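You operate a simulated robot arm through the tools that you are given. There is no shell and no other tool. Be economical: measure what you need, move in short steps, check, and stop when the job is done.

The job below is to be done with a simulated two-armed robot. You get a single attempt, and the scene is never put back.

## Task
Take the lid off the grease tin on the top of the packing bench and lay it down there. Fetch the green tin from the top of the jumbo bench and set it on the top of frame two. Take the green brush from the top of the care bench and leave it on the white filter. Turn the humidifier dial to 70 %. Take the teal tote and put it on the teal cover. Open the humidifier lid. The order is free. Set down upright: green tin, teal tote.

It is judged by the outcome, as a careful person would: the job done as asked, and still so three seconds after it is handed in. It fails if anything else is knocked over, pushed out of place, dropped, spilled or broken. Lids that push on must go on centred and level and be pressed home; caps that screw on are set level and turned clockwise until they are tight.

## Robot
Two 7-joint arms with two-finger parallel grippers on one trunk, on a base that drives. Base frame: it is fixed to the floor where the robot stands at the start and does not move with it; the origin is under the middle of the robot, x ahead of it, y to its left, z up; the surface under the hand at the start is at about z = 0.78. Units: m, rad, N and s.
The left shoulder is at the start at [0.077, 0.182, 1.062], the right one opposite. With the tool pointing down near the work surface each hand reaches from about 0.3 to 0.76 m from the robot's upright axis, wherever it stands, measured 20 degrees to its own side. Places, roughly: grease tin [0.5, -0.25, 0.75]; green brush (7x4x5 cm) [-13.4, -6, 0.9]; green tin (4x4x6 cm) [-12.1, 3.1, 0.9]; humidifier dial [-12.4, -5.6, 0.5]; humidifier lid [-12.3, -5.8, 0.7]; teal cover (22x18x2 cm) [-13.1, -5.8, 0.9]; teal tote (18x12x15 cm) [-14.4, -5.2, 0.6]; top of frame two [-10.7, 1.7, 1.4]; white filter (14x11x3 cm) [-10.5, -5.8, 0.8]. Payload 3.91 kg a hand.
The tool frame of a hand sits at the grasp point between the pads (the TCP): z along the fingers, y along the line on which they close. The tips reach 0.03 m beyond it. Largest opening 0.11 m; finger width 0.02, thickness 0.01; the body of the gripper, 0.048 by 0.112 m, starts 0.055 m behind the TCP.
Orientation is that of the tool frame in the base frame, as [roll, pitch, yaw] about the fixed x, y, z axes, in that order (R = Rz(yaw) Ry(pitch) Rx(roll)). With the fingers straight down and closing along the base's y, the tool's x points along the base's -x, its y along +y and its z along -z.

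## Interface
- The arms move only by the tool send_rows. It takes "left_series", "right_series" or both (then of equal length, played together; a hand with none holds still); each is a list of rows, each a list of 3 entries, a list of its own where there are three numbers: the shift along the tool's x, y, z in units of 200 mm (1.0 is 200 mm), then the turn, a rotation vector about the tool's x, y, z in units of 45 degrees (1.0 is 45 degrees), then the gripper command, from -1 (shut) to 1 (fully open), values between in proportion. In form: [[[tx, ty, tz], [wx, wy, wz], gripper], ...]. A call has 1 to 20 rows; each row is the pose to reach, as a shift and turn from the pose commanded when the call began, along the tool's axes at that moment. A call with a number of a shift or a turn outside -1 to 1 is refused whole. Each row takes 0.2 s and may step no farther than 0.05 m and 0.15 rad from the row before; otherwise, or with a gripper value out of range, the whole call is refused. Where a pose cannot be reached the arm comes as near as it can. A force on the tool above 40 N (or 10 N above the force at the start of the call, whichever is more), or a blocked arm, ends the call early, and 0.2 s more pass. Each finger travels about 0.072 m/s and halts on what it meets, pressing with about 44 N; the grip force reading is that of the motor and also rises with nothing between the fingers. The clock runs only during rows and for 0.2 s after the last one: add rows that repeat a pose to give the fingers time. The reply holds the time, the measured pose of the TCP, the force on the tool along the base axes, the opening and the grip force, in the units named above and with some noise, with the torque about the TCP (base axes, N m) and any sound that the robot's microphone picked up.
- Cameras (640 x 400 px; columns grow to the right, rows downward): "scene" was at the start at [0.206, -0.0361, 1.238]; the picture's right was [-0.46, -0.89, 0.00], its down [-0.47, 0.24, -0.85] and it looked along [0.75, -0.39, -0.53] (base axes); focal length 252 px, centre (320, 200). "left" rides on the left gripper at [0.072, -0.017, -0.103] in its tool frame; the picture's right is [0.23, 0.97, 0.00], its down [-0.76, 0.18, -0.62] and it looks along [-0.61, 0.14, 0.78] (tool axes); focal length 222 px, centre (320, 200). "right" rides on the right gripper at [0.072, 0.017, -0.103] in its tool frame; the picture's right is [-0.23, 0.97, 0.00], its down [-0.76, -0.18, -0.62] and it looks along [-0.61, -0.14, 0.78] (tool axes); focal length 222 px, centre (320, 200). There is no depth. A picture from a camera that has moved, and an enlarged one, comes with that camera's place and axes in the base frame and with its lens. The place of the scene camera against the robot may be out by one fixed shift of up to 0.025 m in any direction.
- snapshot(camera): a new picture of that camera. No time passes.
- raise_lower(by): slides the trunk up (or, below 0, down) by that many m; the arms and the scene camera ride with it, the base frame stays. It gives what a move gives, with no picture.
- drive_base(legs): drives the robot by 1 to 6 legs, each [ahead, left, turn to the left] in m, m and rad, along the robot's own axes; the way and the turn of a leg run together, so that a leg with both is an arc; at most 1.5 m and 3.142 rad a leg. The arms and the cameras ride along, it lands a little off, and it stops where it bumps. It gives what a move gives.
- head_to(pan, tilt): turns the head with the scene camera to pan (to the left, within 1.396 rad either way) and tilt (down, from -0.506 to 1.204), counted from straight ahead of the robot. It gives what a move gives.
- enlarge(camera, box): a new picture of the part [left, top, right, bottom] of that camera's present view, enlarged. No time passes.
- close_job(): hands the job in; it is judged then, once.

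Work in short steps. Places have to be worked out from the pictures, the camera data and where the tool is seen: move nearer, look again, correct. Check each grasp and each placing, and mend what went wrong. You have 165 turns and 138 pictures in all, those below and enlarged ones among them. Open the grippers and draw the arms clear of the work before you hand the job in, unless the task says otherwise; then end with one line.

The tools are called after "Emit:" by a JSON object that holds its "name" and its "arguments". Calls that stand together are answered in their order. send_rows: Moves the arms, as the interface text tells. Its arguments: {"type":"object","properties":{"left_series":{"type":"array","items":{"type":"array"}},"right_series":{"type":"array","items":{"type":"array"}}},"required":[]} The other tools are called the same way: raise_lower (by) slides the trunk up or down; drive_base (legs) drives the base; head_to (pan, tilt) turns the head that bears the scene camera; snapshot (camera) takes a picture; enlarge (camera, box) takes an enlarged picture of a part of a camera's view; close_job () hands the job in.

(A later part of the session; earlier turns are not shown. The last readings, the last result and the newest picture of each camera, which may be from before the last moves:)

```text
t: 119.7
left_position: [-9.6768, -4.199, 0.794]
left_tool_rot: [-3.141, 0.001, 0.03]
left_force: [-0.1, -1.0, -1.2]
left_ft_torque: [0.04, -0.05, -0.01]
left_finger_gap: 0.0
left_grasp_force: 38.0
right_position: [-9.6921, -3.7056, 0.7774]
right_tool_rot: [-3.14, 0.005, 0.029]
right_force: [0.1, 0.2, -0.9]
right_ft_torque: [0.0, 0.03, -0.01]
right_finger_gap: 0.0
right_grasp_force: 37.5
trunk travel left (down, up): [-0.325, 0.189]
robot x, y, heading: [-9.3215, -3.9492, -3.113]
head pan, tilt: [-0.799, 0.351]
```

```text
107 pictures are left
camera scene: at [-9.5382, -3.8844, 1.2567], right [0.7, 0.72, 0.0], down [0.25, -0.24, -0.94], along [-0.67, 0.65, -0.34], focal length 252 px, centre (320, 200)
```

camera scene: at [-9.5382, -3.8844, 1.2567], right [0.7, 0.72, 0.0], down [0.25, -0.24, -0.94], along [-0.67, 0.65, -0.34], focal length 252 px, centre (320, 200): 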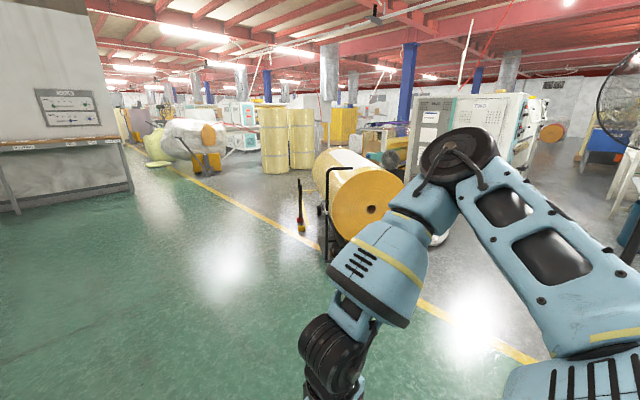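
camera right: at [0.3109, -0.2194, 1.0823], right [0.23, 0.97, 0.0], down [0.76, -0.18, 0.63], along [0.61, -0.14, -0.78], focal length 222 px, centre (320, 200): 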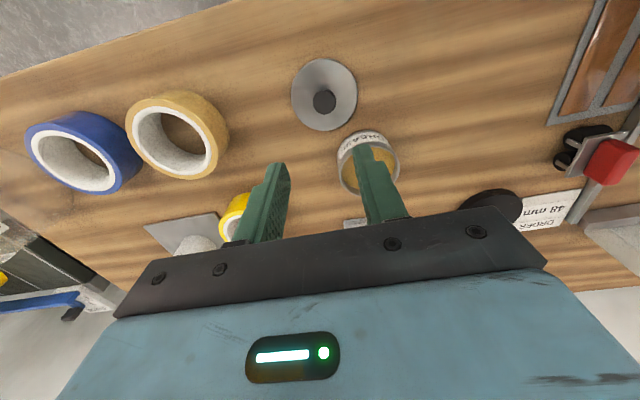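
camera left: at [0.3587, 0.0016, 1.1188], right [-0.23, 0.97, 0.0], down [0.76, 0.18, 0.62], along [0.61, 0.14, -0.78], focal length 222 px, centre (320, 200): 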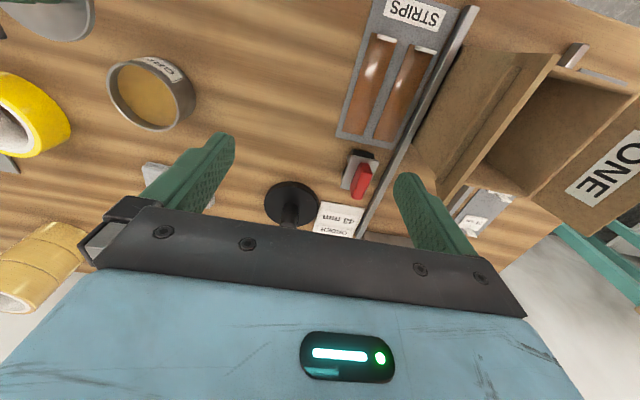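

The westward path is clear; repeating the drive with allowed legs.

Emit:
{"name": "drive_base", "arguments": {"legs": [[1.5, 0.0, 0], [1.5, 0.0, 0], [0, 0, 1.54]]}}

Emit:
{"name": "head_to", "arguments": {"pan": -0.3, "tilt": 0.35}}

Emit:
{"name": "snapshot", "arguments": {"camera": "scene"}}

```text
t: 138.0
left_position: [-12.0863, -4.4187, 0.7936]
left_tool_rot: [3.14, -0.001, 1.584]
left_force: [-0.1, -0.7, 0.6]
left_ft_torque: [-0.02, -0.02, 0.01]
left_finger_gap: 0.0
left_grasp_force: 37.1
right_position: [-12.5788, -4.4295, 0.7779]
right_tool_rot: [-3.139, 0.004, 1.586]
right_force: [-0.1, -0.1, -0.1]
right_ft_torque: [-0.03, 0.03, -0.01]
right_finger_gap: 0.0001
right_grasp_force: 37.3
trunk travel left (down, up): [-0.325, 0.189]
robot x, y, heading: [-12.3287, -4.0629, -1.555]
head pan, tilt: [-0.799, 0.351]
```

```text
t: 138.9
left_position: [-12.0861, -4.4201, 0.794]
left_tool_rot: [-3.141, 0.0, 1.583]
left_force: [-0.2, 0.1, -0.2]
left_ft_torque: [-0.05, 0.0, -0.01]
left_finger_gap: 0.0
left_grasp_force: 37.5
right_position: [-12.5781, -4.4284, 0.7769]
right_tool_rot: [3.14, 0.006, 1.585]
right_force: [0.3, -0.3, -0.5]
right_ft_torque: [0.0, -0.02, -0.03]
right_finger_gap: 0.0001
right_grasp_force: 37.5
trunk travel left (down, up): [-0.325, 0.189]
robot x, y, heading: [-12.3288, -4.0605, -1.558]
head pan, tilt: [-0.3, 0.351]
```

```text
106 pictures are left
camera scene: at [-12.3651, -4.2828, 1.2567], right [-0.96, 0.28, 0.0], down [0.1, 0.33, -0.94], along [-0.27, -0.9, -0.34], focal length 252 px, centre (320, 200)
```

scene: 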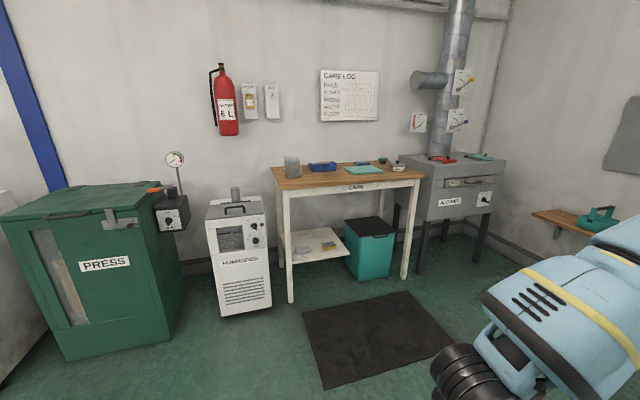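

Emit:
{"name": "enlarge", "arguments": {"camera": "scene", "box": [250, 130, 450, 255]}}

Emit:
{"name": "enlarge", "arguments": {"camera": "scene", "box": [180, 175, 300, 325]}}

Emit:
{"name": "head_to", "arguments": {"pan": -0.8, "tilt": 0.35}}

Emit:
{"name": "snapshot", "arguments": {"camera": "scene"}}

```text
3.20 times, centred on (350, 192) of scene
camera zoom: at [-12.3651, -4.2828, 1.2567], right [-0.96, 0.28, 0.0], down [0.1, 0.33, -0.94], along [-0.27, -0.9, -0.34], focal length 806 px, centre (224, 224)
```

zoom: 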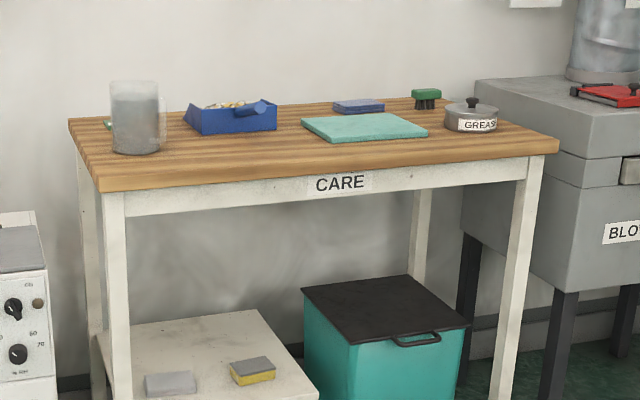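

```text
2.67 times, centred on (240, 250) of scene
camera zoom: at [-12.3651, -4.2828, 1.2567], right [-0.96, 0.28, 0.0], down [0.1, 0.33, -0.94], along [-0.27, -0.9, -0.34], focal length 672 px, centre (533, 67)
```

zoom: 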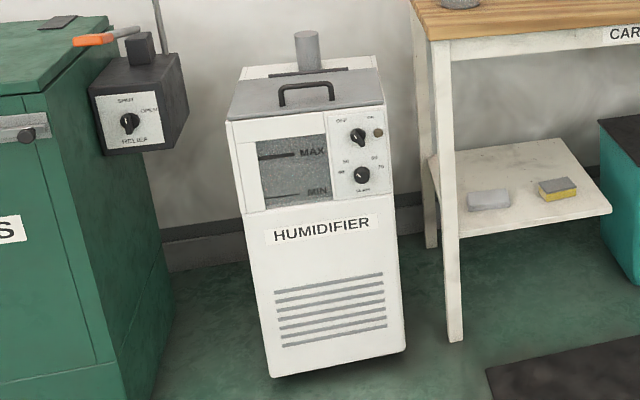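

```text
t: 139.8
left_position: [-12.0863, -4.4202, 0.7939]
left_tool_rot: [3.142, 0.0, 1.586]
left_force: [-0.1, -0.5, -0.4]
left_ft_torque: [0.01, 0.03, -0.02]
left_finger_gap: 0.0
left_grasp_force: 37.9
right_position: [-12.5775, -4.4277, 0.7771]
right_tool_rot: [-3.141, 0.004, 1.585]
right_force: [-1.0, -0.9, -0.5]
right_ft_torque: [0.01, 0.0, 0.02]
right_finger_gap: 0.0
right_grasp_force: 37.9
trunk travel left (down, up): [-0.325, 0.189]
robot x, y, heading: [-12.333, -4.0567, -1.56]
head pan, tilt: [-0.799, 0.351]
```

```text
103 pictures are left
camera scene: at [-12.4045, -4.2594, 1.2567], right [-0.71, 0.71, 0.0], down [0.24, 0.24, -0.94], along [-0.66, -0.66, -0.34], focal length 252 px, centre (320, 200)
```

scene: 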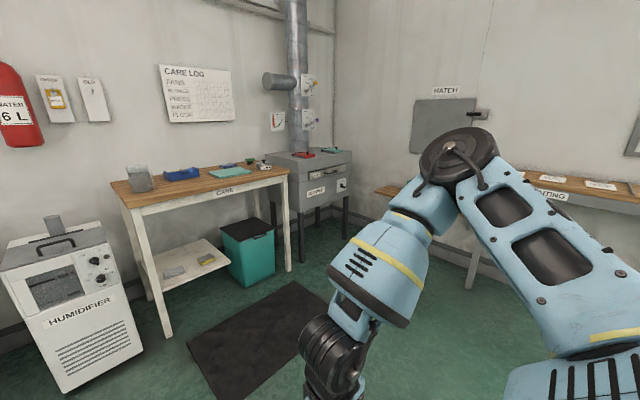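

Good overview: brush (green top, dark bristles) at the back of the care bench, teal cover, humidifier with lid handle and two dials, tote on the west shelf. I'll approach the humidifier.

Emit:
{"name": "drive_base", "arguments": {"legs": [[0.65, 0.0, 0]]}}

Emit:
{"name": "head_to", "arguments": {"pan": 0.0, "tilt": 0.7}}

Emit:
{"name": "snapshot", "arguments": {"camera": "scene"}}

```text
t: 143.4
left_position: [-12.078, -5.0688, 0.793]
left_tool_rot: [3.141, 0.0, 1.582]
left_force: [-0.6, 0.4, -0.1]
left_ft_torque: [0.02, 0.02, -0.01]
left_finger_gap: 0.0
left_grasp_force: 37.3
right_position: [-12.5698, -5.0775, 0.7764]
right_tool_rot: [-3.141, 0.006, 1.581]
right_force: [-0.5, -0.7, -1.5]
right_ft_torque: [0.04, 0.03, -0.04]
right_finger_gap: 0.0002
right_grasp_force: 36.8
trunk travel left (down, up): [-0.325, 0.189]
robot x, y, heading: [-12.32, -4.7086, -1.564]
head pan, tilt: [-0.799, 0.351]
```

```text
t: 144.6
left_position: [-12.0778, -5.0693, 0.7953]
left_tool_rot: [-3.141, 0.0, 1.584]
left_force: [-0.6, 0.0, 0.5]
left_ft_torque: [-0.05, -0.01, 0.01]
left_finger_gap: 0.0002
left_grasp_force: 38.2
right_position: [-12.57, -5.0777, 0.7751]
right_tool_rot: [-3.14, 0.006, 1.583]
right_force: [-0.6, 0.4, 0.2]
right_ft_torque: [0.01, 0.0, 0.01]
right_finger_gap: 0.0
right_grasp_force: 37.5
trunk travel left (down, up): [-0.325, 0.189]
robot x, y, heading: [-12.3211, -4.7103, -1.555]
head pan, tilt: [0.0, 0.7]
```

```text
102 pictures are left
camera scene: at [-12.3296, -4.9274, 1.2254], right [-1.0, -0.01, 0.0], down [-0.01, 0.64, -0.77], along [0.01, -0.77, -0.64], focal length 252 px, centre (320, 200)
```

scene: 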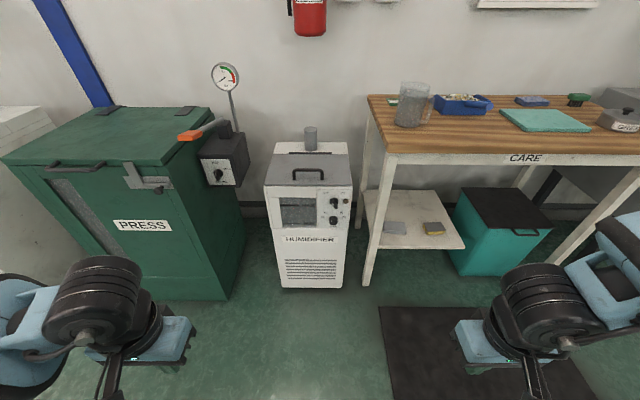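

I raise both hands above bench level before moving nearer the humidifier.

Emit:
{"name": "send_rows", "arguments": {"left_series": [[[0, -0.1, -0.2], [0, 0, 0], 0], [[0, -0.2, -0.4], [0, 0, 0], 0], [[0, -0.35, -0.6], [0, 0, 0], 0], [[0, -0.5, -0.75], [0, 0, 0], 0], [[0, -0.6, -0.95], [0, 0, 0], 0]], "right_series": [[[0, 0, -0.2], [0, 0, 0], 0], [[0, 0, -0.4], [0, 0, 0], 0], [[0, 0, -0.6], [0, 0, 0], 0], [[0, 0, -0.8], [0, 0, 0], 0], [[0, 0, -1], [0, 0, 0], 0]]}}

Emit:
{"name": "drive_base", "arguments": {"legs": [[0.37, 0.0, 0]]}}

Emit:
{"name": "snapshot", "arguments": {"camera": "left"}}

Emit:
{"name": "snapshot", "arguments": {"camera": "scene"}}

```text
t: 145.8
left_position: [-12.1979, -5.067, 0.9855]
left_tool_rot: [3.14, -0.001, 1.584]
left_force: [0.6, 0.3, -1.0]
left_ft_torque: [0.0, 0.01, 0.03]
left_finger_gap: 0.0549
left_grasp_force: 0.0
right_position: [-12.5684, -5.0753, 0.9785]
right_tool_rot: [3.14, 0.003, 1.586]
right_force: [0.5, 0.0, 0.3]
right_ft_torque: [-0.01, 0.0, 0.05]
right_finger_gap: 0.0551
right_grasp_force: 0.0
trunk travel left (down, up): [-0.325, 0.189]
robot x, y, heading: [-12.3206, -4.7083, -1.56]
head pan, tilt: [0.0, 0.7]
```

```text
t: 148.1
left_position: [-12.1892, -5.4317, 0.9852]
left_tool_rot: [-3.141, -0.001, 1.585]
left_force: [-0.4, -0.4, 0.8]
left_ft_torque: [-0.03, -0.03, -0.03]
left_finger_gap: 0.055
left_grasp_force: 0.1
right_position: [-12.5611, -5.4453, 0.9772]
right_tool_rot: [-3.141, 0.005, 1.588]
right_force: [-0.8, 0.1, 0.0]
right_ft_torque: [0.0, -0.02, 0.0]
right_finger_gap: 0.0548
right_grasp_force: 0.1
trunk travel left (down, up): [-0.325, 0.189]
robot x, y, heading: [-12.3157, -5.0747, -1.552]
head pan, tilt: [0.0, 0.7]
```

```text
101 pictures are left
camera left: at [-12.2074, -5.3617, 1.0893], right [0.97, 0.24, 0.0], down [0.19, -0.76, 0.62], along [0.15, -0.6, -0.78], focal length 222 px, centre (320, 200)
```

left: 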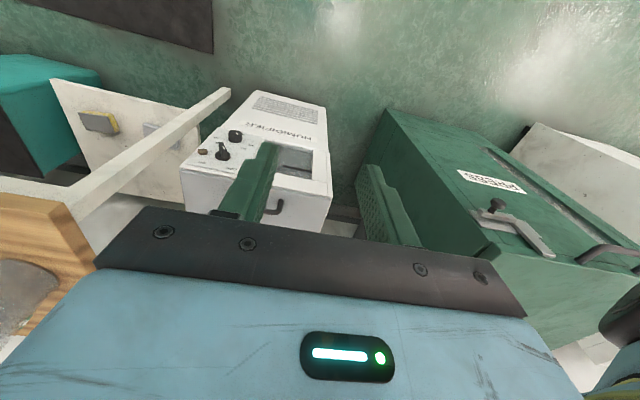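

```text
100 pictures are left
camera scene: at [-12.3232, -5.2928, 1.2253], right [-1.0, -0.02, 0.0], down [-0.01, 0.64, -0.76], along [0.01, -0.76, -0.64], focal length 252 px, centre (320, 200)
```

scene: 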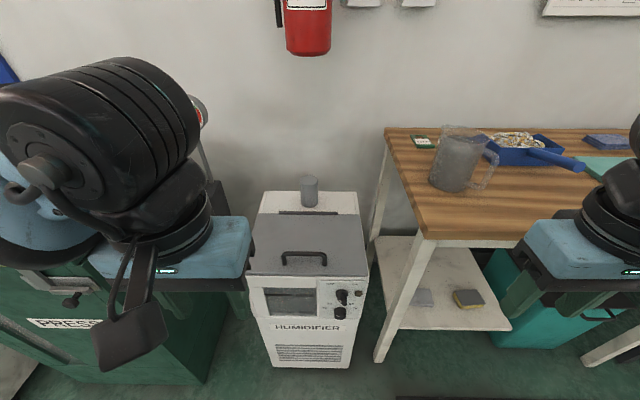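

The handle triangulates near (-12.277, -5.670, 0.722), its bar along x; the hinge is near y −5.86. I turn the left hand 90° so its fingers close along y.

Emit:
{"name": "send_rows", "arguments": {"left_series": [[[0, 0, 0], [0, 0, 0.167], 0], [[0, 0, 0], [0, 0, 0.333], 0], [[0, 0, 0], [0, 0, 0.5], 0], [[0, 0, 0], [0, 0, 0.667], 0], [[0, 0, 0], [0, 0, 0.833], 0], [[0, 0, 0], [0, 0, 1], 0]]}}

Emit:
{"name": "send_rows", "arguments": {"left_series": [[[0, 0, 0], [0, 0, 0.167], 0], [[0, 0, 0], [0, 0, 0.333], 0], [[0, 0, 0], [0, 0, 0.5], 0], [[0, 0, 0], [0, 0, 0.667], 0], [[0, 0, 0], [0, 0, 0.833], 0], [[0, 0, 0], [0, 0, 0.98], 0]]}}

Emit:
{"name": "snapshot", "arguments": {"camera": "left"}}

```text
t: 149.5
left_position: [-12.1896, -5.4332, 0.9852]
left_tool_rot: [-3.141, 0.0, 0.799]
left_force: [0.5, 0.1, -0.2]
left_ft_torque: [0.01, 0.0, 0.0]
left_finger_gap: 0.055
left_grasp_force: 0.1
right_position: [-12.5617, -5.4424, 0.977]
right_tool_rot: [-3.141, 0.005, 1.588]
right_force: [-0.5, -0.4, 0.3]
right_ft_torque: [0.03, -0.03, -0.02]
right_finger_gap: 0.0553
right_grasp_force: 0.1
trunk travel left (down, up): [-0.325, 0.189]
robot x, y, heading: [-12.3194, -5.0745, -1.55]
head pan, tilt: [0.0, 0.7]
```

```text
t: 150.9
left_position: [-12.1903, -5.4337, 0.985]
left_tool_rot: [3.141, 0.001, 0.029]
left_force: [-0.2, -0.1, -0.8]
left_ft_torque: [0.02, -0.01, 0.03]
left_finger_gap: 0.055
left_grasp_force: 0.1
right_position: [-12.5609, -5.4443, 0.9779]
right_tool_rot: [-3.142, 0.005, 1.587]
right_force: [0.1, 0.6, -1.1]
right_ft_torque: [-0.02, 0.0, -0.01]
right_finger_gap: 0.0551
right_grasp_force: 0.1
trunk travel left (down, up): [-0.325, 0.189]
robot x, y, heading: [-12.3117, -5.076, -1.553]
head pan, tilt: [0.0, 0.7]
```

```text
99 pictures are left
camera left: at [-12.118, -5.415, 1.0894], right [0.26, -0.97, 0.0], down [-0.76, -0.2, 0.62], along [-0.6, -0.16, -0.78], focal length 222 px, centre (320, 200)
```

left: 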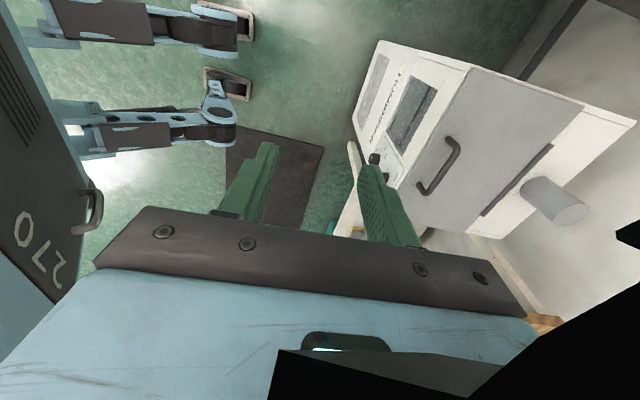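

The handle is clearly seen. I move the hand toward above it and look again.

Emit:
{"name": "send_rows", "arguments": {"left_series": [[[-0.07, 0.2, 0], [0, 0, 0], 0], [[-0.14, 0.4, 0.1], [0, 0, 0], 0], [[-0.21, 0.6, 0.2], [0, 0, 0], 0], [[-0.28, 0.8, 0.3], [0, 0, 0], 0], [[-0.38, 1, 0.4], [0, 0, 0], 0], [[-0.38, 1, 0.5], [0, 0, 0], 0]]}}

Emit:
{"name": "snapshot", "arguments": {"camera": "left"}}

```text
t: 152.3
left_position: [-12.2359, -5.4613, 0.9373]
left_tool_rot: [3.116, -0.01, 0.041]
left_force: [0.2, 0.1, 0.4]
left_ft_torque: [-0.05, 0.01, -0.01]
left_finger_gap: 0.0552
left_grasp_force: 0.1
left hand out of reach, approached as far as the arm can: row 1, 2, 3, 4, 5, 6
right_position: [-12.5609, -5.4442, 0.9778]
right_tool_rot: [-3.139, 0.006, 1.588]
right_force: [0.4, 0.0, -0.7]
right_ft_torque: [0.02, 0.01, -0.02]
right_finger_gap: 0.0551
right_grasp_force: 0.1
trunk travel left (down, up): [-0.325, 0.189]
robot x, y, heading: [-12.3158, -5.072, -1.554]
head pan, tilt: [0.0, 0.7]
```

```text
98 pictures are left
camera left: at [-12.1654, -5.4402, 1.0422], right [0.27, -0.96, 0.03], down [-0.76, -0.19, 0.62], along [-0.59, -0.18, -0.78], focal length 222 px, centre (320, 200)
```

left: 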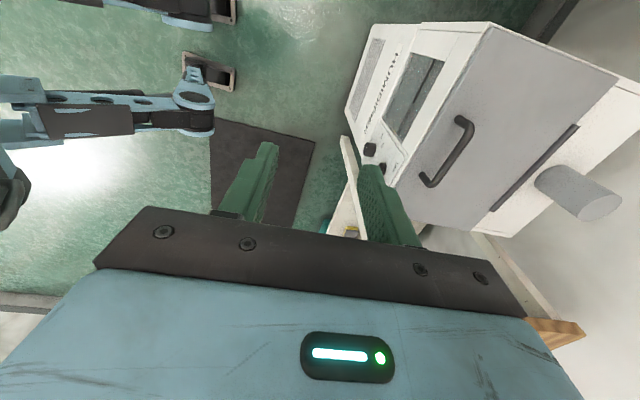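

That turn direction runs the arm out of reach. I'll turn the hand the other way round (camera to the inner side).

Emit:
{"name": "send_rows", "arguments": {"left_series": [[[0, -0.1, -0.1], [0, 0, -0.167], 0], [[0, -0.1, -0.1], [0, 0, -0.333], 0], [[0, -0.1, -0.1], [0, 0, -0.5], 0], [[0, -0.1, -0.1], [0, 0, -0.667], 0], [[0, -0.1, -0.1], [0, 0, -0.833], 0], [[0, -0.1, -0.1], [0, 0, -1], 0]]}}

Emit:
{"name": "send_rows", "arguments": {"left_series": [[[0, 0, 0], [0, 0, -0.167], 0], [[0, 0, 0], [0, 0, -0.333], 0], [[0, 0, 0], [0, 0, -0.5], 0], [[0, 0, 0], [0, 0, -0.667], 0], [[0, 0, 0], [0, 0, -0.833], 0], [[0, 0, 0], [0, 0, -1], 0]]}}

Emit:
{"name": "send_rows", "arguments": {"left_series": [[[0, 0, 0], [0, 0, -0.167], 0], [[0, 0, 0], [0, 0, -0.333], 0], [[0, 0, 0], [0, 0, -0.5], 0], [[0, 0, 0], [0, 0, -0.667], 0], [[0, 0, 0], [0, 0, -0.833], 0], [[0, 0, 0], [0, 0, -1], 0]]}}

Emit:
{"name": "send_rows", "arguments": {"left_series": [[[0, 0, 0], [0, 0, -0.167], 0], [[0, 0, 0], [0, 0, -0.333], 0], [[0, 0, 0], [0, 0, -0.5], 0], [[0, 0, 0], [0, 0, -0.667], 0], [[0, 0, 0], [0, 0, -0.833], 0], [[0, 0, 0], [0, 0, -1], 0]]}}

Emit:
{"name": "snapshot", "arguments": {"camera": "left"}}

```text
t: 153.7
left_position: [-12.2376, -5.4439, 0.9583]
left_tool_rot: [3.141, 0.001, 0.82]
left_force: [0.0, 0.1, 0.3]
left_ft_torque: [-0.01, -0.01, 0.01]
left_finger_gap: 0.0552
left_grasp_force: 0.0
right_position: [-12.5609, -5.4442, 0.9764]
right_tool_rot: [-3.141, 0.006, 1.589]
right_force: [0.0, 0.0, -0.7]
right_ft_torque: [0.03, 0.01, -0.02]
right_finger_gap: 0.0552
right_grasp_force: 0.0
trunk travel left (down, up): [-0.325, 0.189]
robot x, y, heading: [-12.3146, -5.0739, -1.547]
head pan, tilt: [0.0, 0.7]
```

```text
t: 155.1
left_position: [-12.2377, -5.4425, 0.9592]
left_tool_rot: [-3.141, 0.0, 1.606]
left_force: [-0.5, 0.2, -0.4]
left_ft_torque: [0.02, -0.01, -0.02]
left_finger_gap: 0.0551
left_grasp_force: 0.1
right_position: [-12.5608, -5.4451, 0.9776]
right_tool_rot: [3.14, 0.006, 1.587]
right_force: [-0.6, 0.2, 0.3]
right_ft_torque: [0.01, -0.02, 0.01]
right_finger_gap: 0.055
right_grasp_force: 0.0
trunk travel left (down, up): [-0.325, 0.189]
robot x, y, heading: [-12.3153, -5.0725, -1.552]
head pan, tilt: [0.0, 0.7]
```

```text
t: 156.5
left_position: [-12.2372, -5.4433, 0.9592]
left_tool_rot: [-3.141, 0.001, 2.391]
left_force: [0.0, 0.3, 0.1]
left_ft_torque: [-0.01, 0.01, 0.01]
left_finger_gap: 0.055
left_grasp_force: 0.1
right_position: [-12.562, -5.4445, 0.9781]
right_tool_rot: [-3.142, 0.006, 1.589]
right_force: [0.0, 0.2, -0.4]
right_ft_torque: [-0.02, -0.01, 0.0]
right_finger_gap: 0.055
right_grasp_force: 0.0
trunk travel left (down, up): [-0.325, 0.189]
robot x, y, heading: [-12.3142, -5.0749, -1.556]
head pan, tilt: [0.0, 0.7]
```

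```text
t: 157.9
left_position: [-12.2368, -5.443, 0.9588]
left_tool_rot: [3.141, 0.002, -3.106]
left_force: [-0.7, 0.1, 0.1]
left_ft_torque: [0.0, -0.01, 0.01]
left_finger_gap: 0.055
left_grasp_force: 0.1
right_position: [-12.5612, -5.4439, 0.9768]
right_tool_rot: [-3.14, 0.005, 1.588]
right_force: [0.2, -0.2, -0.2]
right_ft_torque: [-0.02, -0.01, -0.01]
right_finger_gap: 0.0552
right_grasp_force: 0.1
trunk travel left (down, up): [-0.325, 0.189]
robot x, y, heading: [-12.3149, -5.0755, -1.556]
head pan, tilt: [0.0, 0.7]
```

```text
97 pictures are left
camera left: at [-12.3088, -5.4633, 1.0629], right [-0.26, 0.97, 0.0], down [0.76, 0.2, 0.62], along [0.6, 0.16, -0.78], focal length 222 px, centre (320, 200)
```

left: 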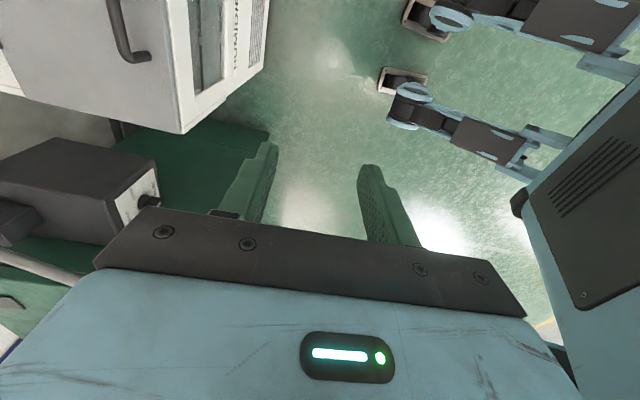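

Emit:
{"name": "send_rows", "arguments": {"left_series": [[[0.04, -0.2, 0], [0, 0, 0], 0], [[0.08, -0.4, 0.0], [0, 0, 0], 0], [[0.12, -0.6, 0.1], [0, 0, 0], 0], [[0.14, -0.8, 0.2], [0, 0, 0], 0], [[0.17, -1, 0.3], [0, 0, 0], 0]]}}

Emit:
{"name": "snapshot", "arguments": {"camera": "left"}}

```text
t: 159.1
left_position: [-12.2624, -5.6448, 0.8993]
left_tool_rot: [3.14, 0.001, -3.111]
left_force: [-1.1, 0.0, -0.8]
left_ft_torque: [0.0, -0.01, 0.0]
left_finger_gap: 0.055
left_grasp_force: 0.1
right_position: [-12.5616, -5.4439, 0.9766]
right_tool_rot: [-3.141, 0.005, 1.589]
right_force: [-0.6, 0.2, 0.4]
right_ft_torque: [0.0, 0.0, 0.0]
right_finger_gap: 0.055
right_grasp_force: 0.0
trunk travel left (down, up): [-0.325, 0.189]
robot x, y, heading: [-12.3134, -5.0737, -1.556]
head pan, tilt: [0.0, 0.7]
```

```text
96 pictures are left
camera left: at [-12.3341, -5.6652, 1.0029], right [-0.26, 0.97, 0.0], down [0.76, 0.2, 0.62], along [0.6, 0.16, -0.78], focal length 222 px, centre (320, 200)
```

left: 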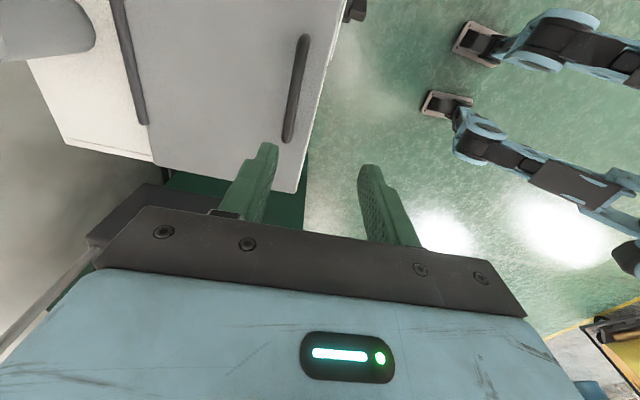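

The bar lies along x at y≈−5.677, x −12.32..−12.21, z≈0.73. I descend to just above it.

Emit:
{"name": "send_rows", "arguments": {"left_series": [[[0.02, -0.16, 0.1], [0, 0, 0], 0], [[0.02, -0.16, 0.3], [0, 0, 0], 0], [[0.02, -0.16, 0.5], [0, 0, 0], 0], [[0.02, -0.16, 0.7], [0, 0, 0], 0], [[0.02, -0.16, 0.7], [0, 0, 0], 0]]}}

Emit:
{"name": "snapshot", "arguments": {"camera": "left"}}

Emit:
{"name": "snapshot", "arguments": {"camera": "scene"}}

```text
t: 160.3
left_position: [-12.2657, -5.6781, 0.7586]
left_tool_rot: [3.141, 0.0, -3.109]
left_force: [-0.1, -1.0, 0.5]
left_ft_torque: [-0.03, 0.02, -0.01]
left_finger_gap: 0.055
left_grasp_force: 0.1
right_position: [-12.5612, -5.4442, 0.9765]
right_tool_rot: [3.141, 0.006, 1.589]
right_force: [-0.5, 0.4, -0.3]
right_ft_torque: [-0.02, -0.01, 0.0]
right_finger_gap: 0.0548
right_grasp_force: 0.0
trunk travel left (down, up): [-0.325, 0.189]
robot x, y, heading: [-12.3153, -5.0729, -1.55]
head pan, tilt: [0.0, 0.7]
```

```text
95 pictures are left
camera left: at [-12.3384, -5.6966, 0.864], right [-0.26, 0.97, 0.0], down [0.76, 0.2, 0.62], along [0.6, 0.16, -0.78], focal length 222 px, centre (320, 200)
```

left: 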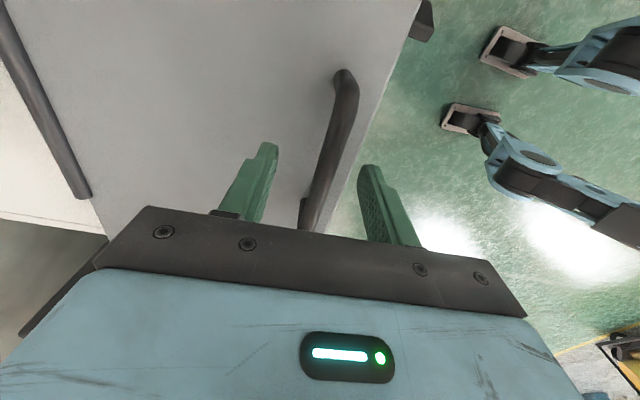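

```text
94 pictures are left
camera scene: at [-12.3232, -5.2921, 1.2254], right [-1.0, -0.02, 0.0], down [-0.01, 0.64, -0.77], along [0.01, -0.76, -0.64], focal length 252 px, centre (320, 200)
```

scene: 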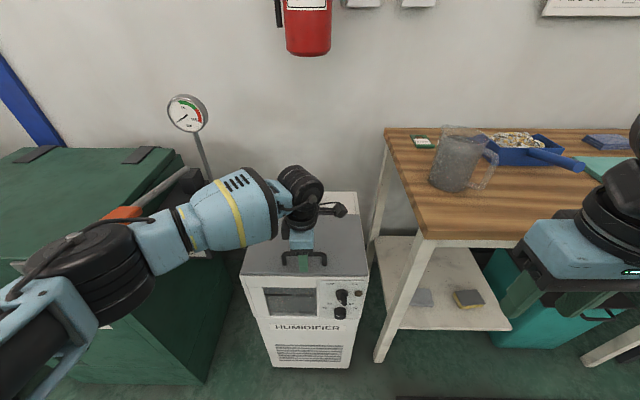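

The bar lies between the fingers. I lower gently until the tips near the lid, then close.

Emit:
{"name": "send_rows", "arguments": {"left_series": [[[0, 0, 0.03], [0, 0, 0], 0], [[0, 0, 0.06], [0, 0, 0], 0], [[0, 0, 0.08], [0, 0, 0], 0], [[0, 0, 0.1], [0, 0, 0], 0], [[0, 0, 0.12], [0, 0, 0], 0]]}}

Emit:
{"name": "snapshot", "arguments": {"camera": "left"}}

```text
t: 161.7
left_position: [-12.2675, -5.6793, 0.7413]
left_tool_rot: [-3.134, -0.002, -3.109]
left_force: [4.8, 6.5, 18.7]
left_ft_torque: [0.77, -0.31, -0.08]
left_finger_gap: 0.0587
left_grasp_force: 3.4
right_position: [-12.5618, -5.4431, 0.9777]
right_tool_rot: [3.141, 0.006, 1.59]
right_force: [0.4, -0.1, -0.2]
right_ft_torque: [-0.01, 0.0, 0.0]
right_finger_gap: 0.0552
right_grasp_force: 0.0
trunk travel left (down, up): [-0.325, 0.189]
robot x, y, heading: [-12.3139, -5.0737, -1.548]
head pan, tilt: [0.0, 0.7]
stopped in row 5 (left hand): the force on the tool passed its limit at 43 N (the readings are from after the stop); the commanded pose is now the measured one
```

```text
93 pictures are left
camera left: at [-12.3387, -5.6973, 0.8463], right [-0.26, 0.97, -0.01], down [0.76, 0.21, 0.62], along [0.6, 0.16, -0.78], focal length 222 px, centre (320, 200)
```

left: 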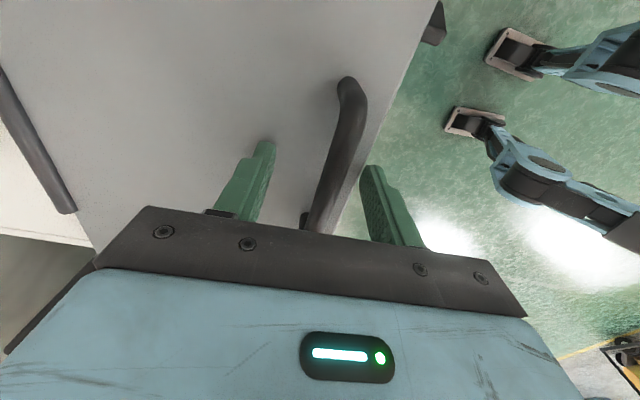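

Fingertips touch the lid (≈0.71). I back off 3 mm and close on the bar.

Emit:
{"name": "send_rows", "arguments": {"left_series": [[[0, 0, -0.02], [0, 0, 0], 0], [[0, 0, -0.02], [0, 0, 0], -0.5], [[0, 0, -0.02], [0, 0, 0], -1], [[0, 0, -0.02], [0, 0, 0], -1], [[0, 0, -0.02], [0, 0, 0], -1], [[0, 0, -0.02], [0, 0, 0], -1]]}}

Emit:
{"name": "snapshot", "arguments": {"camera": "left"}}

```text
t: 163.1
left_position: [-12.2682, -5.6757, 0.7441]
left_tool_rot: [-3.138, -0.001, -3.11]
left_force: [2.8, 25.5, 0.5]
left_ft_torque: [0.29, -0.1, -0.9]
left_finger_gap: 0.0119
left_grasp_force: 44.9
right_position: [-12.5607, -5.4418, 0.9782]
right_tool_rot: [-3.138, 0.007, 1.588]
right_force: [-0.3, 0.3, -0.6]
right_ft_torque: [0.03, -0.01, 0.03]
right_finger_gap: 0.055
right_grasp_force: 0.1
trunk travel left (down, up): [-0.325, 0.189]
robot x, y, heading: [-12.3149, -5.0741, -1.552]
head pan, tilt: [0.0, 0.7]
```

```text
92 pictures are left
camera left: at [-12.3395, -5.6954, 0.8481], right [-0.26, 0.97, 0.0], down [0.76, 0.2, 0.62], along [0.6, 0.16, -0.78], focal length 222 px, centre (320, 200)
```

left: 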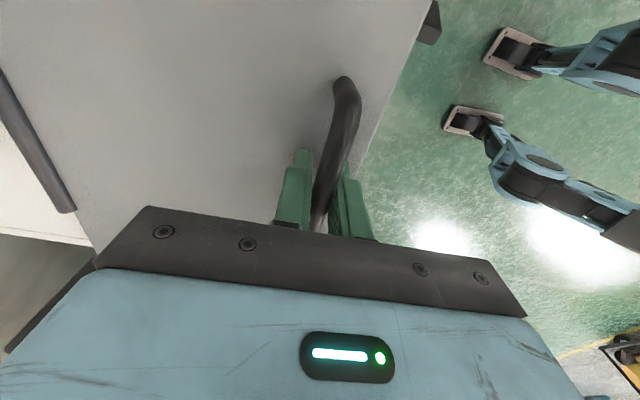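

The bar is held (12 mm). I regrip slightly nearer the tips so the fingers can swing, then start lifting along the hinge arc.

Emit:
{"name": "send_rows", "arguments": {"left_series": [[[0, 0.01, 0], [0, 0, 0], -0.6], [[0, 0.02, -0.02], [0, 0, 0], -0.6], [[0, 0.02, -0.02], [0, 0, 0], -1], [[0, 0.02, -0.02], [0, 0, 0], -1], [[0, 0.02, -0.02], [0, 0, 0], -1]]}}

Emit:
{"name": "send_rows", "arguments": {"left_series": [[[0, -0.01, -0.045], [-0.032, 0, 0], -1], [[0, -0.019, -0.09], [-0.064, 0, 0], -1], [[0, -0.033, -0.135], [-0.096, 0, 0], -1], [[0, -0.047, -0.178], [-0.128, 0, 0], -1]]}}

Emit:
{"name": "snapshot", "arguments": {"camera": "scene"}}

```text
t: 164.3
left_position: [-12.267, -5.6759, 0.7482]
left_tool_rot: [-3.133, -0.002, -3.112]
left_force: [0.2, -12.2, 2.0]
left_ft_torque: [0.02, 0.01, -0.99]
left_finger_gap: 0.0117
left_grasp_force: 45.1
right_position: [-12.5609, -5.4452, 0.9781]
right_tool_rot: [-3.141, 0.006, 1.588]
right_force: [-0.2, 0.4, 0.3]
right_ft_torque: [0.03, -0.03, 0.02]
right_finger_gap: 0.0552
right_grasp_force: 0.2
trunk travel left (down, up): [-0.325, 0.189]
robot x, y, heading: [-12.3103, -5.0754, -1.558]
head pan, tilt: [0.0, 0.7]
```

```text
t: 165.3
left_position: [-12.2684, -5.6863, 0.7805]
left_tool_rot: [3.045, -0.002, -3.108]
left_force: [-4.8, -22.6, -14.0]
left_ft_torque: [0.17, -0.05, -0.92]
left_finger_gap: 0.0119
left_grasp_force: 45.2
right_position: [-12.5606, -5.4467, 0.9764]
right_tool_rot: [-3.141, 0.002, 1.588]
right_force: [0.5, 0.4, -0.7]
right_ft_torque: [0.02, -0.01, 0.0]
right_finger_gap: 0.0551
right_grasp_force: 0.0
trunk travel left (down, up): [-0.325, 0.189]
robot x, y, heading: [-12.3136, -5.0731, -1.554]
head pan, tilt: [0.0, 0.7]
```

```text
91 pictures are left
camera scene: at [-12.3234, -5.2958, 1.2246], right [-1.0, -0.02, 0.0], down [-0.01, 0.65, -0.76], along [0.01, -0.76, -0.65], focal length 252 px, centre (320, 200)
```

scene: 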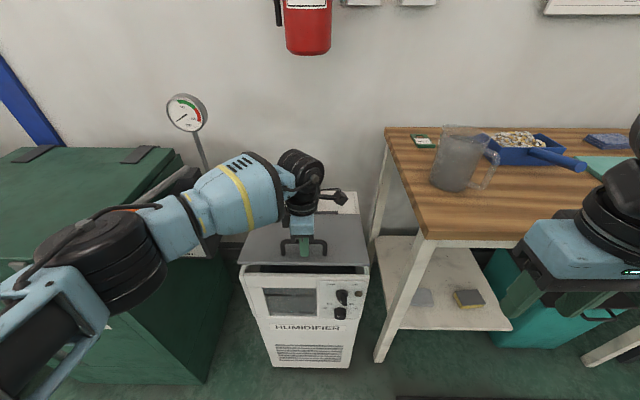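

The lid is lifting. I continue the arc to about 40°, shifted a little more backward as the force suggests.

Emit:
{"name": "send_rows", "arguments": {"left_series": [[[0, -0.039, -0.09], [-0.064, 0, 0], -1], [[0, -0.076, -0.175], [-0.128, 0, 0], -1], [[0, -0.13, -0.258], [-0.192, 0, 0], -1], [[0, -0.184, -0.336], [-0.256, 0, 0], -1], [[0, -0.245, -0.408], [-0.32, 0, 0], -1]]}}

Emit:
{"name": "snapshot", "arguments": {"camera": "scene"}}

Emit:
{"name": "snapshot", "arguments": {"camera": "left"}}

```text
t: 166.1
left_position: [-12.2683, -5.7106, 0.8218]
left_tool_rot: [2.923, -0.005, -3.114]
left_force: [-6.4, -16.7, -13.3]
left_ft_torque: [-0.1, -0.65, -1.09]
left_finger_gap: 0.0117
left_grasp_force: 45.0
left hand out of reach, approached as far as the arm can: row 3
right_position: [-12.5613, -5.4447, 0.9766]
right_tool_rot: [-3.141, 0.002, 1.589]
right_force: [0.5, -0.5, -0.2]
right_ft_torque: [-0.02, -0.01, -0.02]
right_finger_gap: 0.0549
right_grasp_force: 0.0
trunk travel left (down, up): [-0.325, 0.189]
robot x, y, heading: [-12.3147, -5.0732, -1.555]
head pan, tilt: [0.0, 0.7]
stopped in row 3 (left hand): the force on the tool passed its limit at 52 N (the readings are from after the stop); the commanded pose is now the measured one
```

```text
90 pictures are left
camera scene: at [-12.3236, -5.2943, 1.225], right [-1.0, -0.02, 0.0], down [-0.01, 0.65, -0.76], along [0.01, -0.76, -0.65], focal length 252 px, centre (320, 200)
```

scene: 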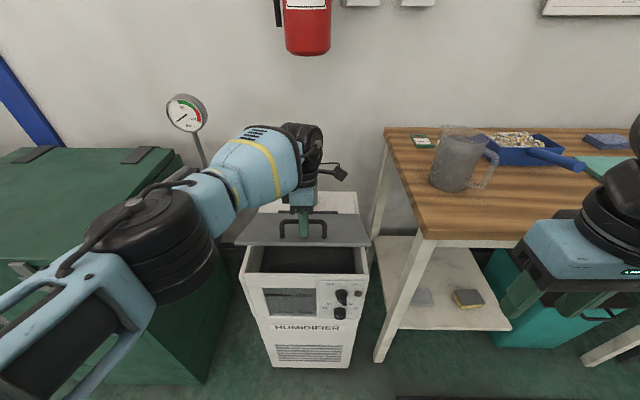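

```text
89 pictures are left
camera left: at [-12.3383, -5.7526, 0.9204], right [-0.25, 0.94, 0.21], down [0.76, 0.06, 0.64], along [0.59, 0.33, -0.74], focal length 222 px, centre (320, 200)
```

left: 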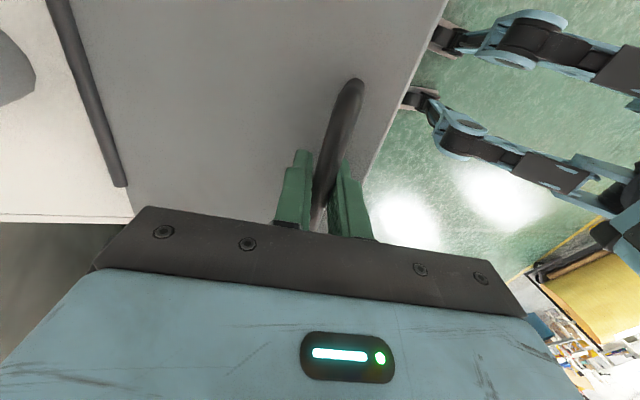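

The lid is open about 25° and the left wrist is near its limit. I'll hold it there and bring the right hand, turned to point forward, to push the lid up from inside.

Emit:
{"name": "send_rows", "arguments": {"right_series": [[[0, 0.1, 0], [0, -0.167, 0], -1], [[0, 0.2, 0], [0, -0.333, 0], -1], [[0, 0.3, 0], [0, -0.5, 0], -1], [[0, 0.4, 0], [0, -0.667, 0], -1], [[0, 0.5, 0], [0, -0.833, 0], -1], [[0, 0.6, 0], [0, -1, 0], -1]]}}

Emit:
{"name": "snapshot", "arguments": {"camera": "right"}}

Emit:
{"name": "snapshot", "arguments": {"camera": "scene"}}

```text
t: 167.5
left_position: [-12.268, -5.7111, 0.8216]
left_tool_rot: [2.917, -0.008, -3.109]
left_force: [-7.5, -19.6, -18.0]
left_ft_torque: [0.18, 0.15, -0.94]
left_finger_gap: 0.0119
left_grasp_force: 45.3
right_position: [-12.4261, -5.4984, 0.9987]
right_tool_rot: [3.138, 0.787, 1.586]
right_force: [1.3, -0.4, 0.4]
right_ft_torque: [0.04, -0.01, 0.03]
right_finger_gap: 0.0
right_grasp_force: 37.1
right hand out of reach, approached as far as the arm can: row 3, 4, 5, 6
trunk travel left (down, up): [-0.325, 0.189]
robot x, y, heading: [-12.3126, -5.0744, -1.563]
head pan, tilt: [0.0, 0.7]
```

```text
88 pictures are left
camera right: at [-12.4125, -5.3745, 1.0211], right [0.98, -0.14, 0.16], down [-0.18, -0.1, 0.98], along [-0.13, -0.98, -0.12], focal length 222 px, centre (320, 200)
```

right: 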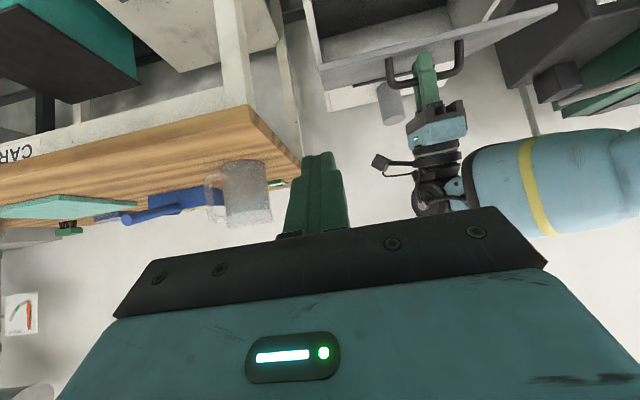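

```text
87 pictures are left
camera scene: at [-12.3238, -5.2956, 1.2247], right [-1.0, -0.02, 0.0], down [-0.01, 0.65, -0.76], along [0.01, -0.76, -0.65], focal length 252 px, centre (320, 200)
```

scene: 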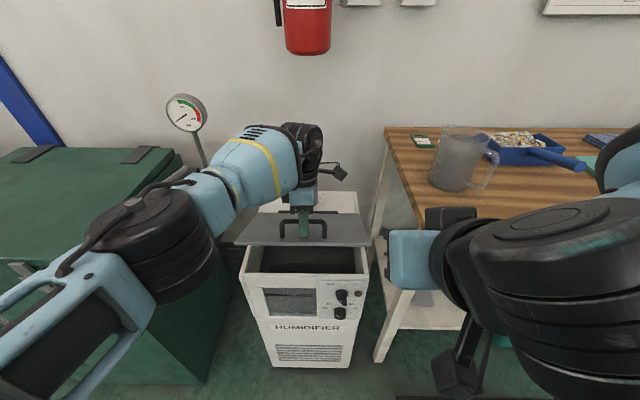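

The right hand at 45° is good enough to slip under the lid's front edge. I bring it down in front of the opening.

Emit:
{"name": "send_rows", "arguments": {"right_series": [[[0.062, 0.066, 0.18], [0, 0, 0], -1], [[0.124, 0.132, 0.355], [0, 0, 0], -1], [[0.186, 0.2, 0.53], [0, 0, 0], -1], [[0.25, 0.265, 0.71], [0, 0, 0], -1], [[0.31, 0.33, 0.887], [0, 0, 0], -1]]}}

Emit:
{"name": "snapshot", "arguments": {"camera": "right"}}

Emit:
{"name": "snapshot", "arguments": {"camera": "scene"}}

```text
t: 168.7
left_position: [-12.2683, -5.7114, 0.8228]
left_tool_rot: [2.918, -0.006, -3.11]
left_force: [-6.8, -20.1, -17.6]
left_ft_torque: [0.18, 0.34, -0.88]
left_finger_gap: 0.0115
left_grasp_force: 44.9
right_position: [-12.4101, -5.5804, 0.832]
right_tool_rot: [-3.141, 0.789, 1.59]
right_force: [-1.0, -0.5, -1.2]
right_ft_torque: [0.03, 0.01, 0.02]
right_finger_gap: 0.0
right_grasp_force: 37.8
right hand out of reach, approached as far as the arm can: row 1, 2, 3, 4, 5
trunk travel left (down, up): [-0.325, 0.189]
robot x, y, heading: [-12.3111, -5.0736, -1.553]
head pan, tilt: [0.0, 0.7]
```

```text
86 pictures are left
camera right: at [-12.3975, -5.4567, 0.8545], right [0.98, -0.14, 0.16], down [-0.18, -0.1, 0.98], along [-0.12, -0.99, -0.12], focal length 222 px, centre (320, 200)
```

right: 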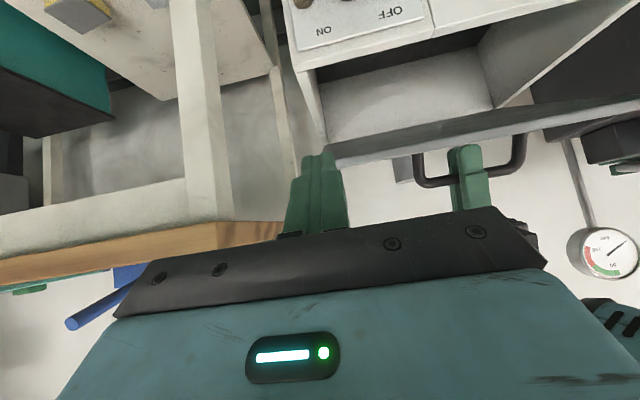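

```text
85 pictures are left
camera scene: at [-12.3237, -5.2954, 1.2247], right [-1.0, -0.02, 0.0], down [-0.01, 0.65, -0.76], along [0.01, -0.76, -0.65], focal length 252 px, centre (320, 200)
```

scene: 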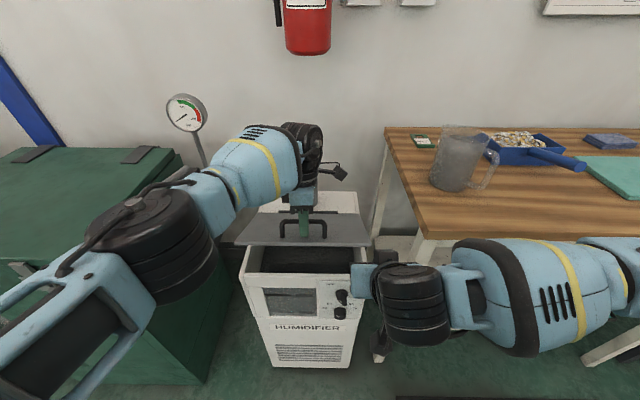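

The right hand stalls at x −12.41, beside the lid. I yaw it toward the left to gain reach across.

Emit:
{"name": "send_rows", "arguments": {"right_series": [[[0.02, 0.09, 0.02], [-0.118, 0, -0.118], -1], [[0.035, 0.18, 0.035], [-0.235, 0, -0.235], -1], [[0.05, 0.27, 0.05], [-0.352, 0, -0.352], -1], [[0.07, 0.35, 0.07], [-0.47, 0, -0.47], -1]]}}

Emit:
{"name": "snapshot", "arguments": {"camera": "right"}}

```text
t: 169.7
left_position: [-12.2667, -5.7105, 0.8211]
left_tool_rot: [2.917, -0.005, -3.111]
left_force: [-7.4, -18.1, -16.7]
left_ft_torque: [0.05, 0.19, -0.92]
left_finger_gap: 0.0118
left_grasp_force: 44.8
right_position: [-12.3473, -5.5779, 0.8179]
right_tool_rot: [-3.14, 0.788, 2.113]
right_force: [-0.1, 0.2, 0.4]
right_ft_torque: [-0.01, -0.01, 0.0]
right_finger_gap: 0.0
right_grasp_force: 37.5
right hand out of reach, approached as far as the arm can: row 3, 4
trunk travel left (down, up): [-0.325, 0.189]
robot x, y, heading: [-12.3158, -5.0754, -1.558]
head pan, tilt: [0.0, 0.7]
```

```text
84 pictures are left
camera right: at [-12.3979, -5.4646, 0.8391], right [0.92, 0.37, 0.16], down [-0.1, -0.17, 0.98], along [0.39, -0.91, -0.12], focal length 222 px, centre (320, 200)
```

right: 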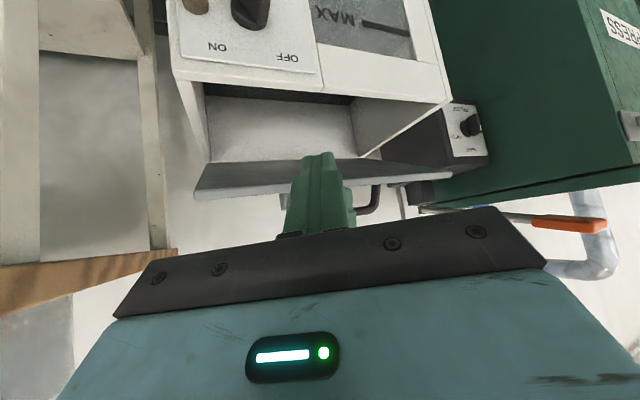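

The fingertips face the opening. I dip and slide in under the lid edge.

Emit:
{"name": "send_rows", "arguments": {"right_series": [[[0.08, 0, 0.08], [0, 0, 0], -1], [[0.16, 0, 0.16], [0, 0, 0], -1], [[0.05, -0.065, 0.275], [0, 0, 0], -1], [[-0.07, -0.13, 0.39], [0, 0, 0], -1], [[-0.185, -0.196, 0.505], [0, 0, 0], -1]]}}

Emit:
{"name": "snapshot", "arguments": {"camera": "right"}}

Emit:
{"name": "snapshot", "arguments": {"camera": "scene"}}

```text
t: 170.9
left_position: [-12.2677, -5.7133, 0.8232]
left_tool_rot: [2.932, -0.009, -3.113]
left_force: [-3.7, -10.1, -7.7]
left_ft_torque: [-0.15, -0.03, -0.98]
left_finger_gap: 0.0119
left_grasp_force: 44.8
right_position: [-12.3695, -5.6575, 0.7804]
right_tool_rot: [3.129, 0.774, 2.113]
right_force: [-0.1, 3.1, -0.1]
right_ft_torque: [-0.01, 0.0, 0.02]
right_finger_gap: 0.0002
right_grasp_force: 38.2
right hand out of reach, approached as far as the arm can: row 1, 2, 3, 4, 5
trunk travel left (down, up): [-0.325, 0.189]
robot x, y, heading: [-12.3144, -5.0742, -1.556]
head pan, tilt: [0.0, 0.7]
stopped in row 5 (left hand): the force on the tool passed its limit at 45 N (the readings are from after the stop); the commanded pose is now the measured one
```

```text
83 pictures are left
camera right: at [-12.4212, -5.5443, 0.8059], right [0.91, 0.37, 0.17], down [-0.1, -0.19, 0.98], along [0.39, -0.91, -0.14], focal length 222 px, centre (320, 200)
```

right: 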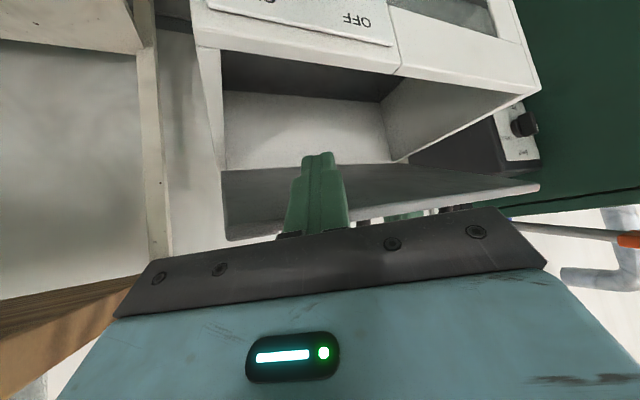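

```text
82 pictures are left
camera scene: at [-12.3237, -5.2938, 1.2252], right [-1.0, -0.02, 0.0], down [-0.01, 0.65, -0.76], along [0.01, -0.76, -0.65], focal length 252 px, centre (320, 200)
```

scene: 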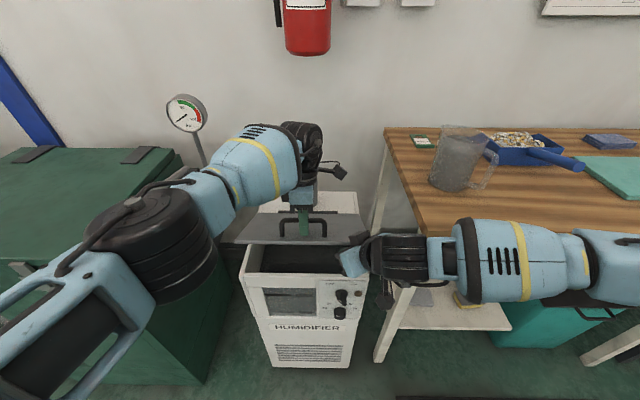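

The right fingertip is under the lid. I release the handle with the left hand and withdraw it upward.

Emit:
{"name": "send_rows", "arguments": {"left_series": [[[0, 0, 0], [0, 0, 0], -0.5], [[0, 0, 0], [0, 0, 0], -0.2], [[0, 0, 0], [0, 0, 0], -0.2], [[0, 0, -0.15], [0, 0, 0], -0.2], [[0, 0, -0.35], [0, 0, 0], -0.2], [[0, 0, -0.55], [0, 0, 0], -0.2]]}}

Emit:
{"name": "snapshot", "arguments": {"camera": "scene"}}

```text
t: 172.3
left_position: [-12.261, -5.7163, 0.9325]
left_tool_rot: [2.936, -0.01, -3.112]
left_force: [0.0, 0.7, -0.2]
left_ft_torque: [-0.02, 0.0, -0.01]
left_finger_gap: 0.044
left_grasp_force: 0.0
left hand out of reach, approached as far as the arm can: row 5, 6
right_position: [-12.3691, -5.6569, 0.7845]
right_tool_rot: [3.131, 0.779, 2.113]
right_force: [0.2, -0.4, -0.8]
right_ft_torque: [0.01, 0.02, 0.0]
right_finger_gap: 0.0
right_grasp_force: 37.9
trunk travel left (down, up): [-0.325, 0.189]
robot x, y, heading: [-12.3211, -5.078, -1.561]
head pan, tilt: [0.0, 0.7]
```

```text
81 pictures are left
camera scene: at [-12.3237, -5.291, 1.2256], right [-1.0, -0.02, 0.0], down [-0.01, 0.64, -0.77], along [0.01, -0.77, -0.64], focal length 252 px, centre (320, 200)
```

scene: 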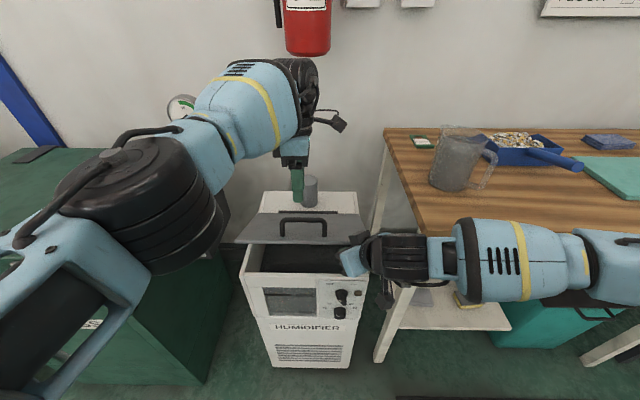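

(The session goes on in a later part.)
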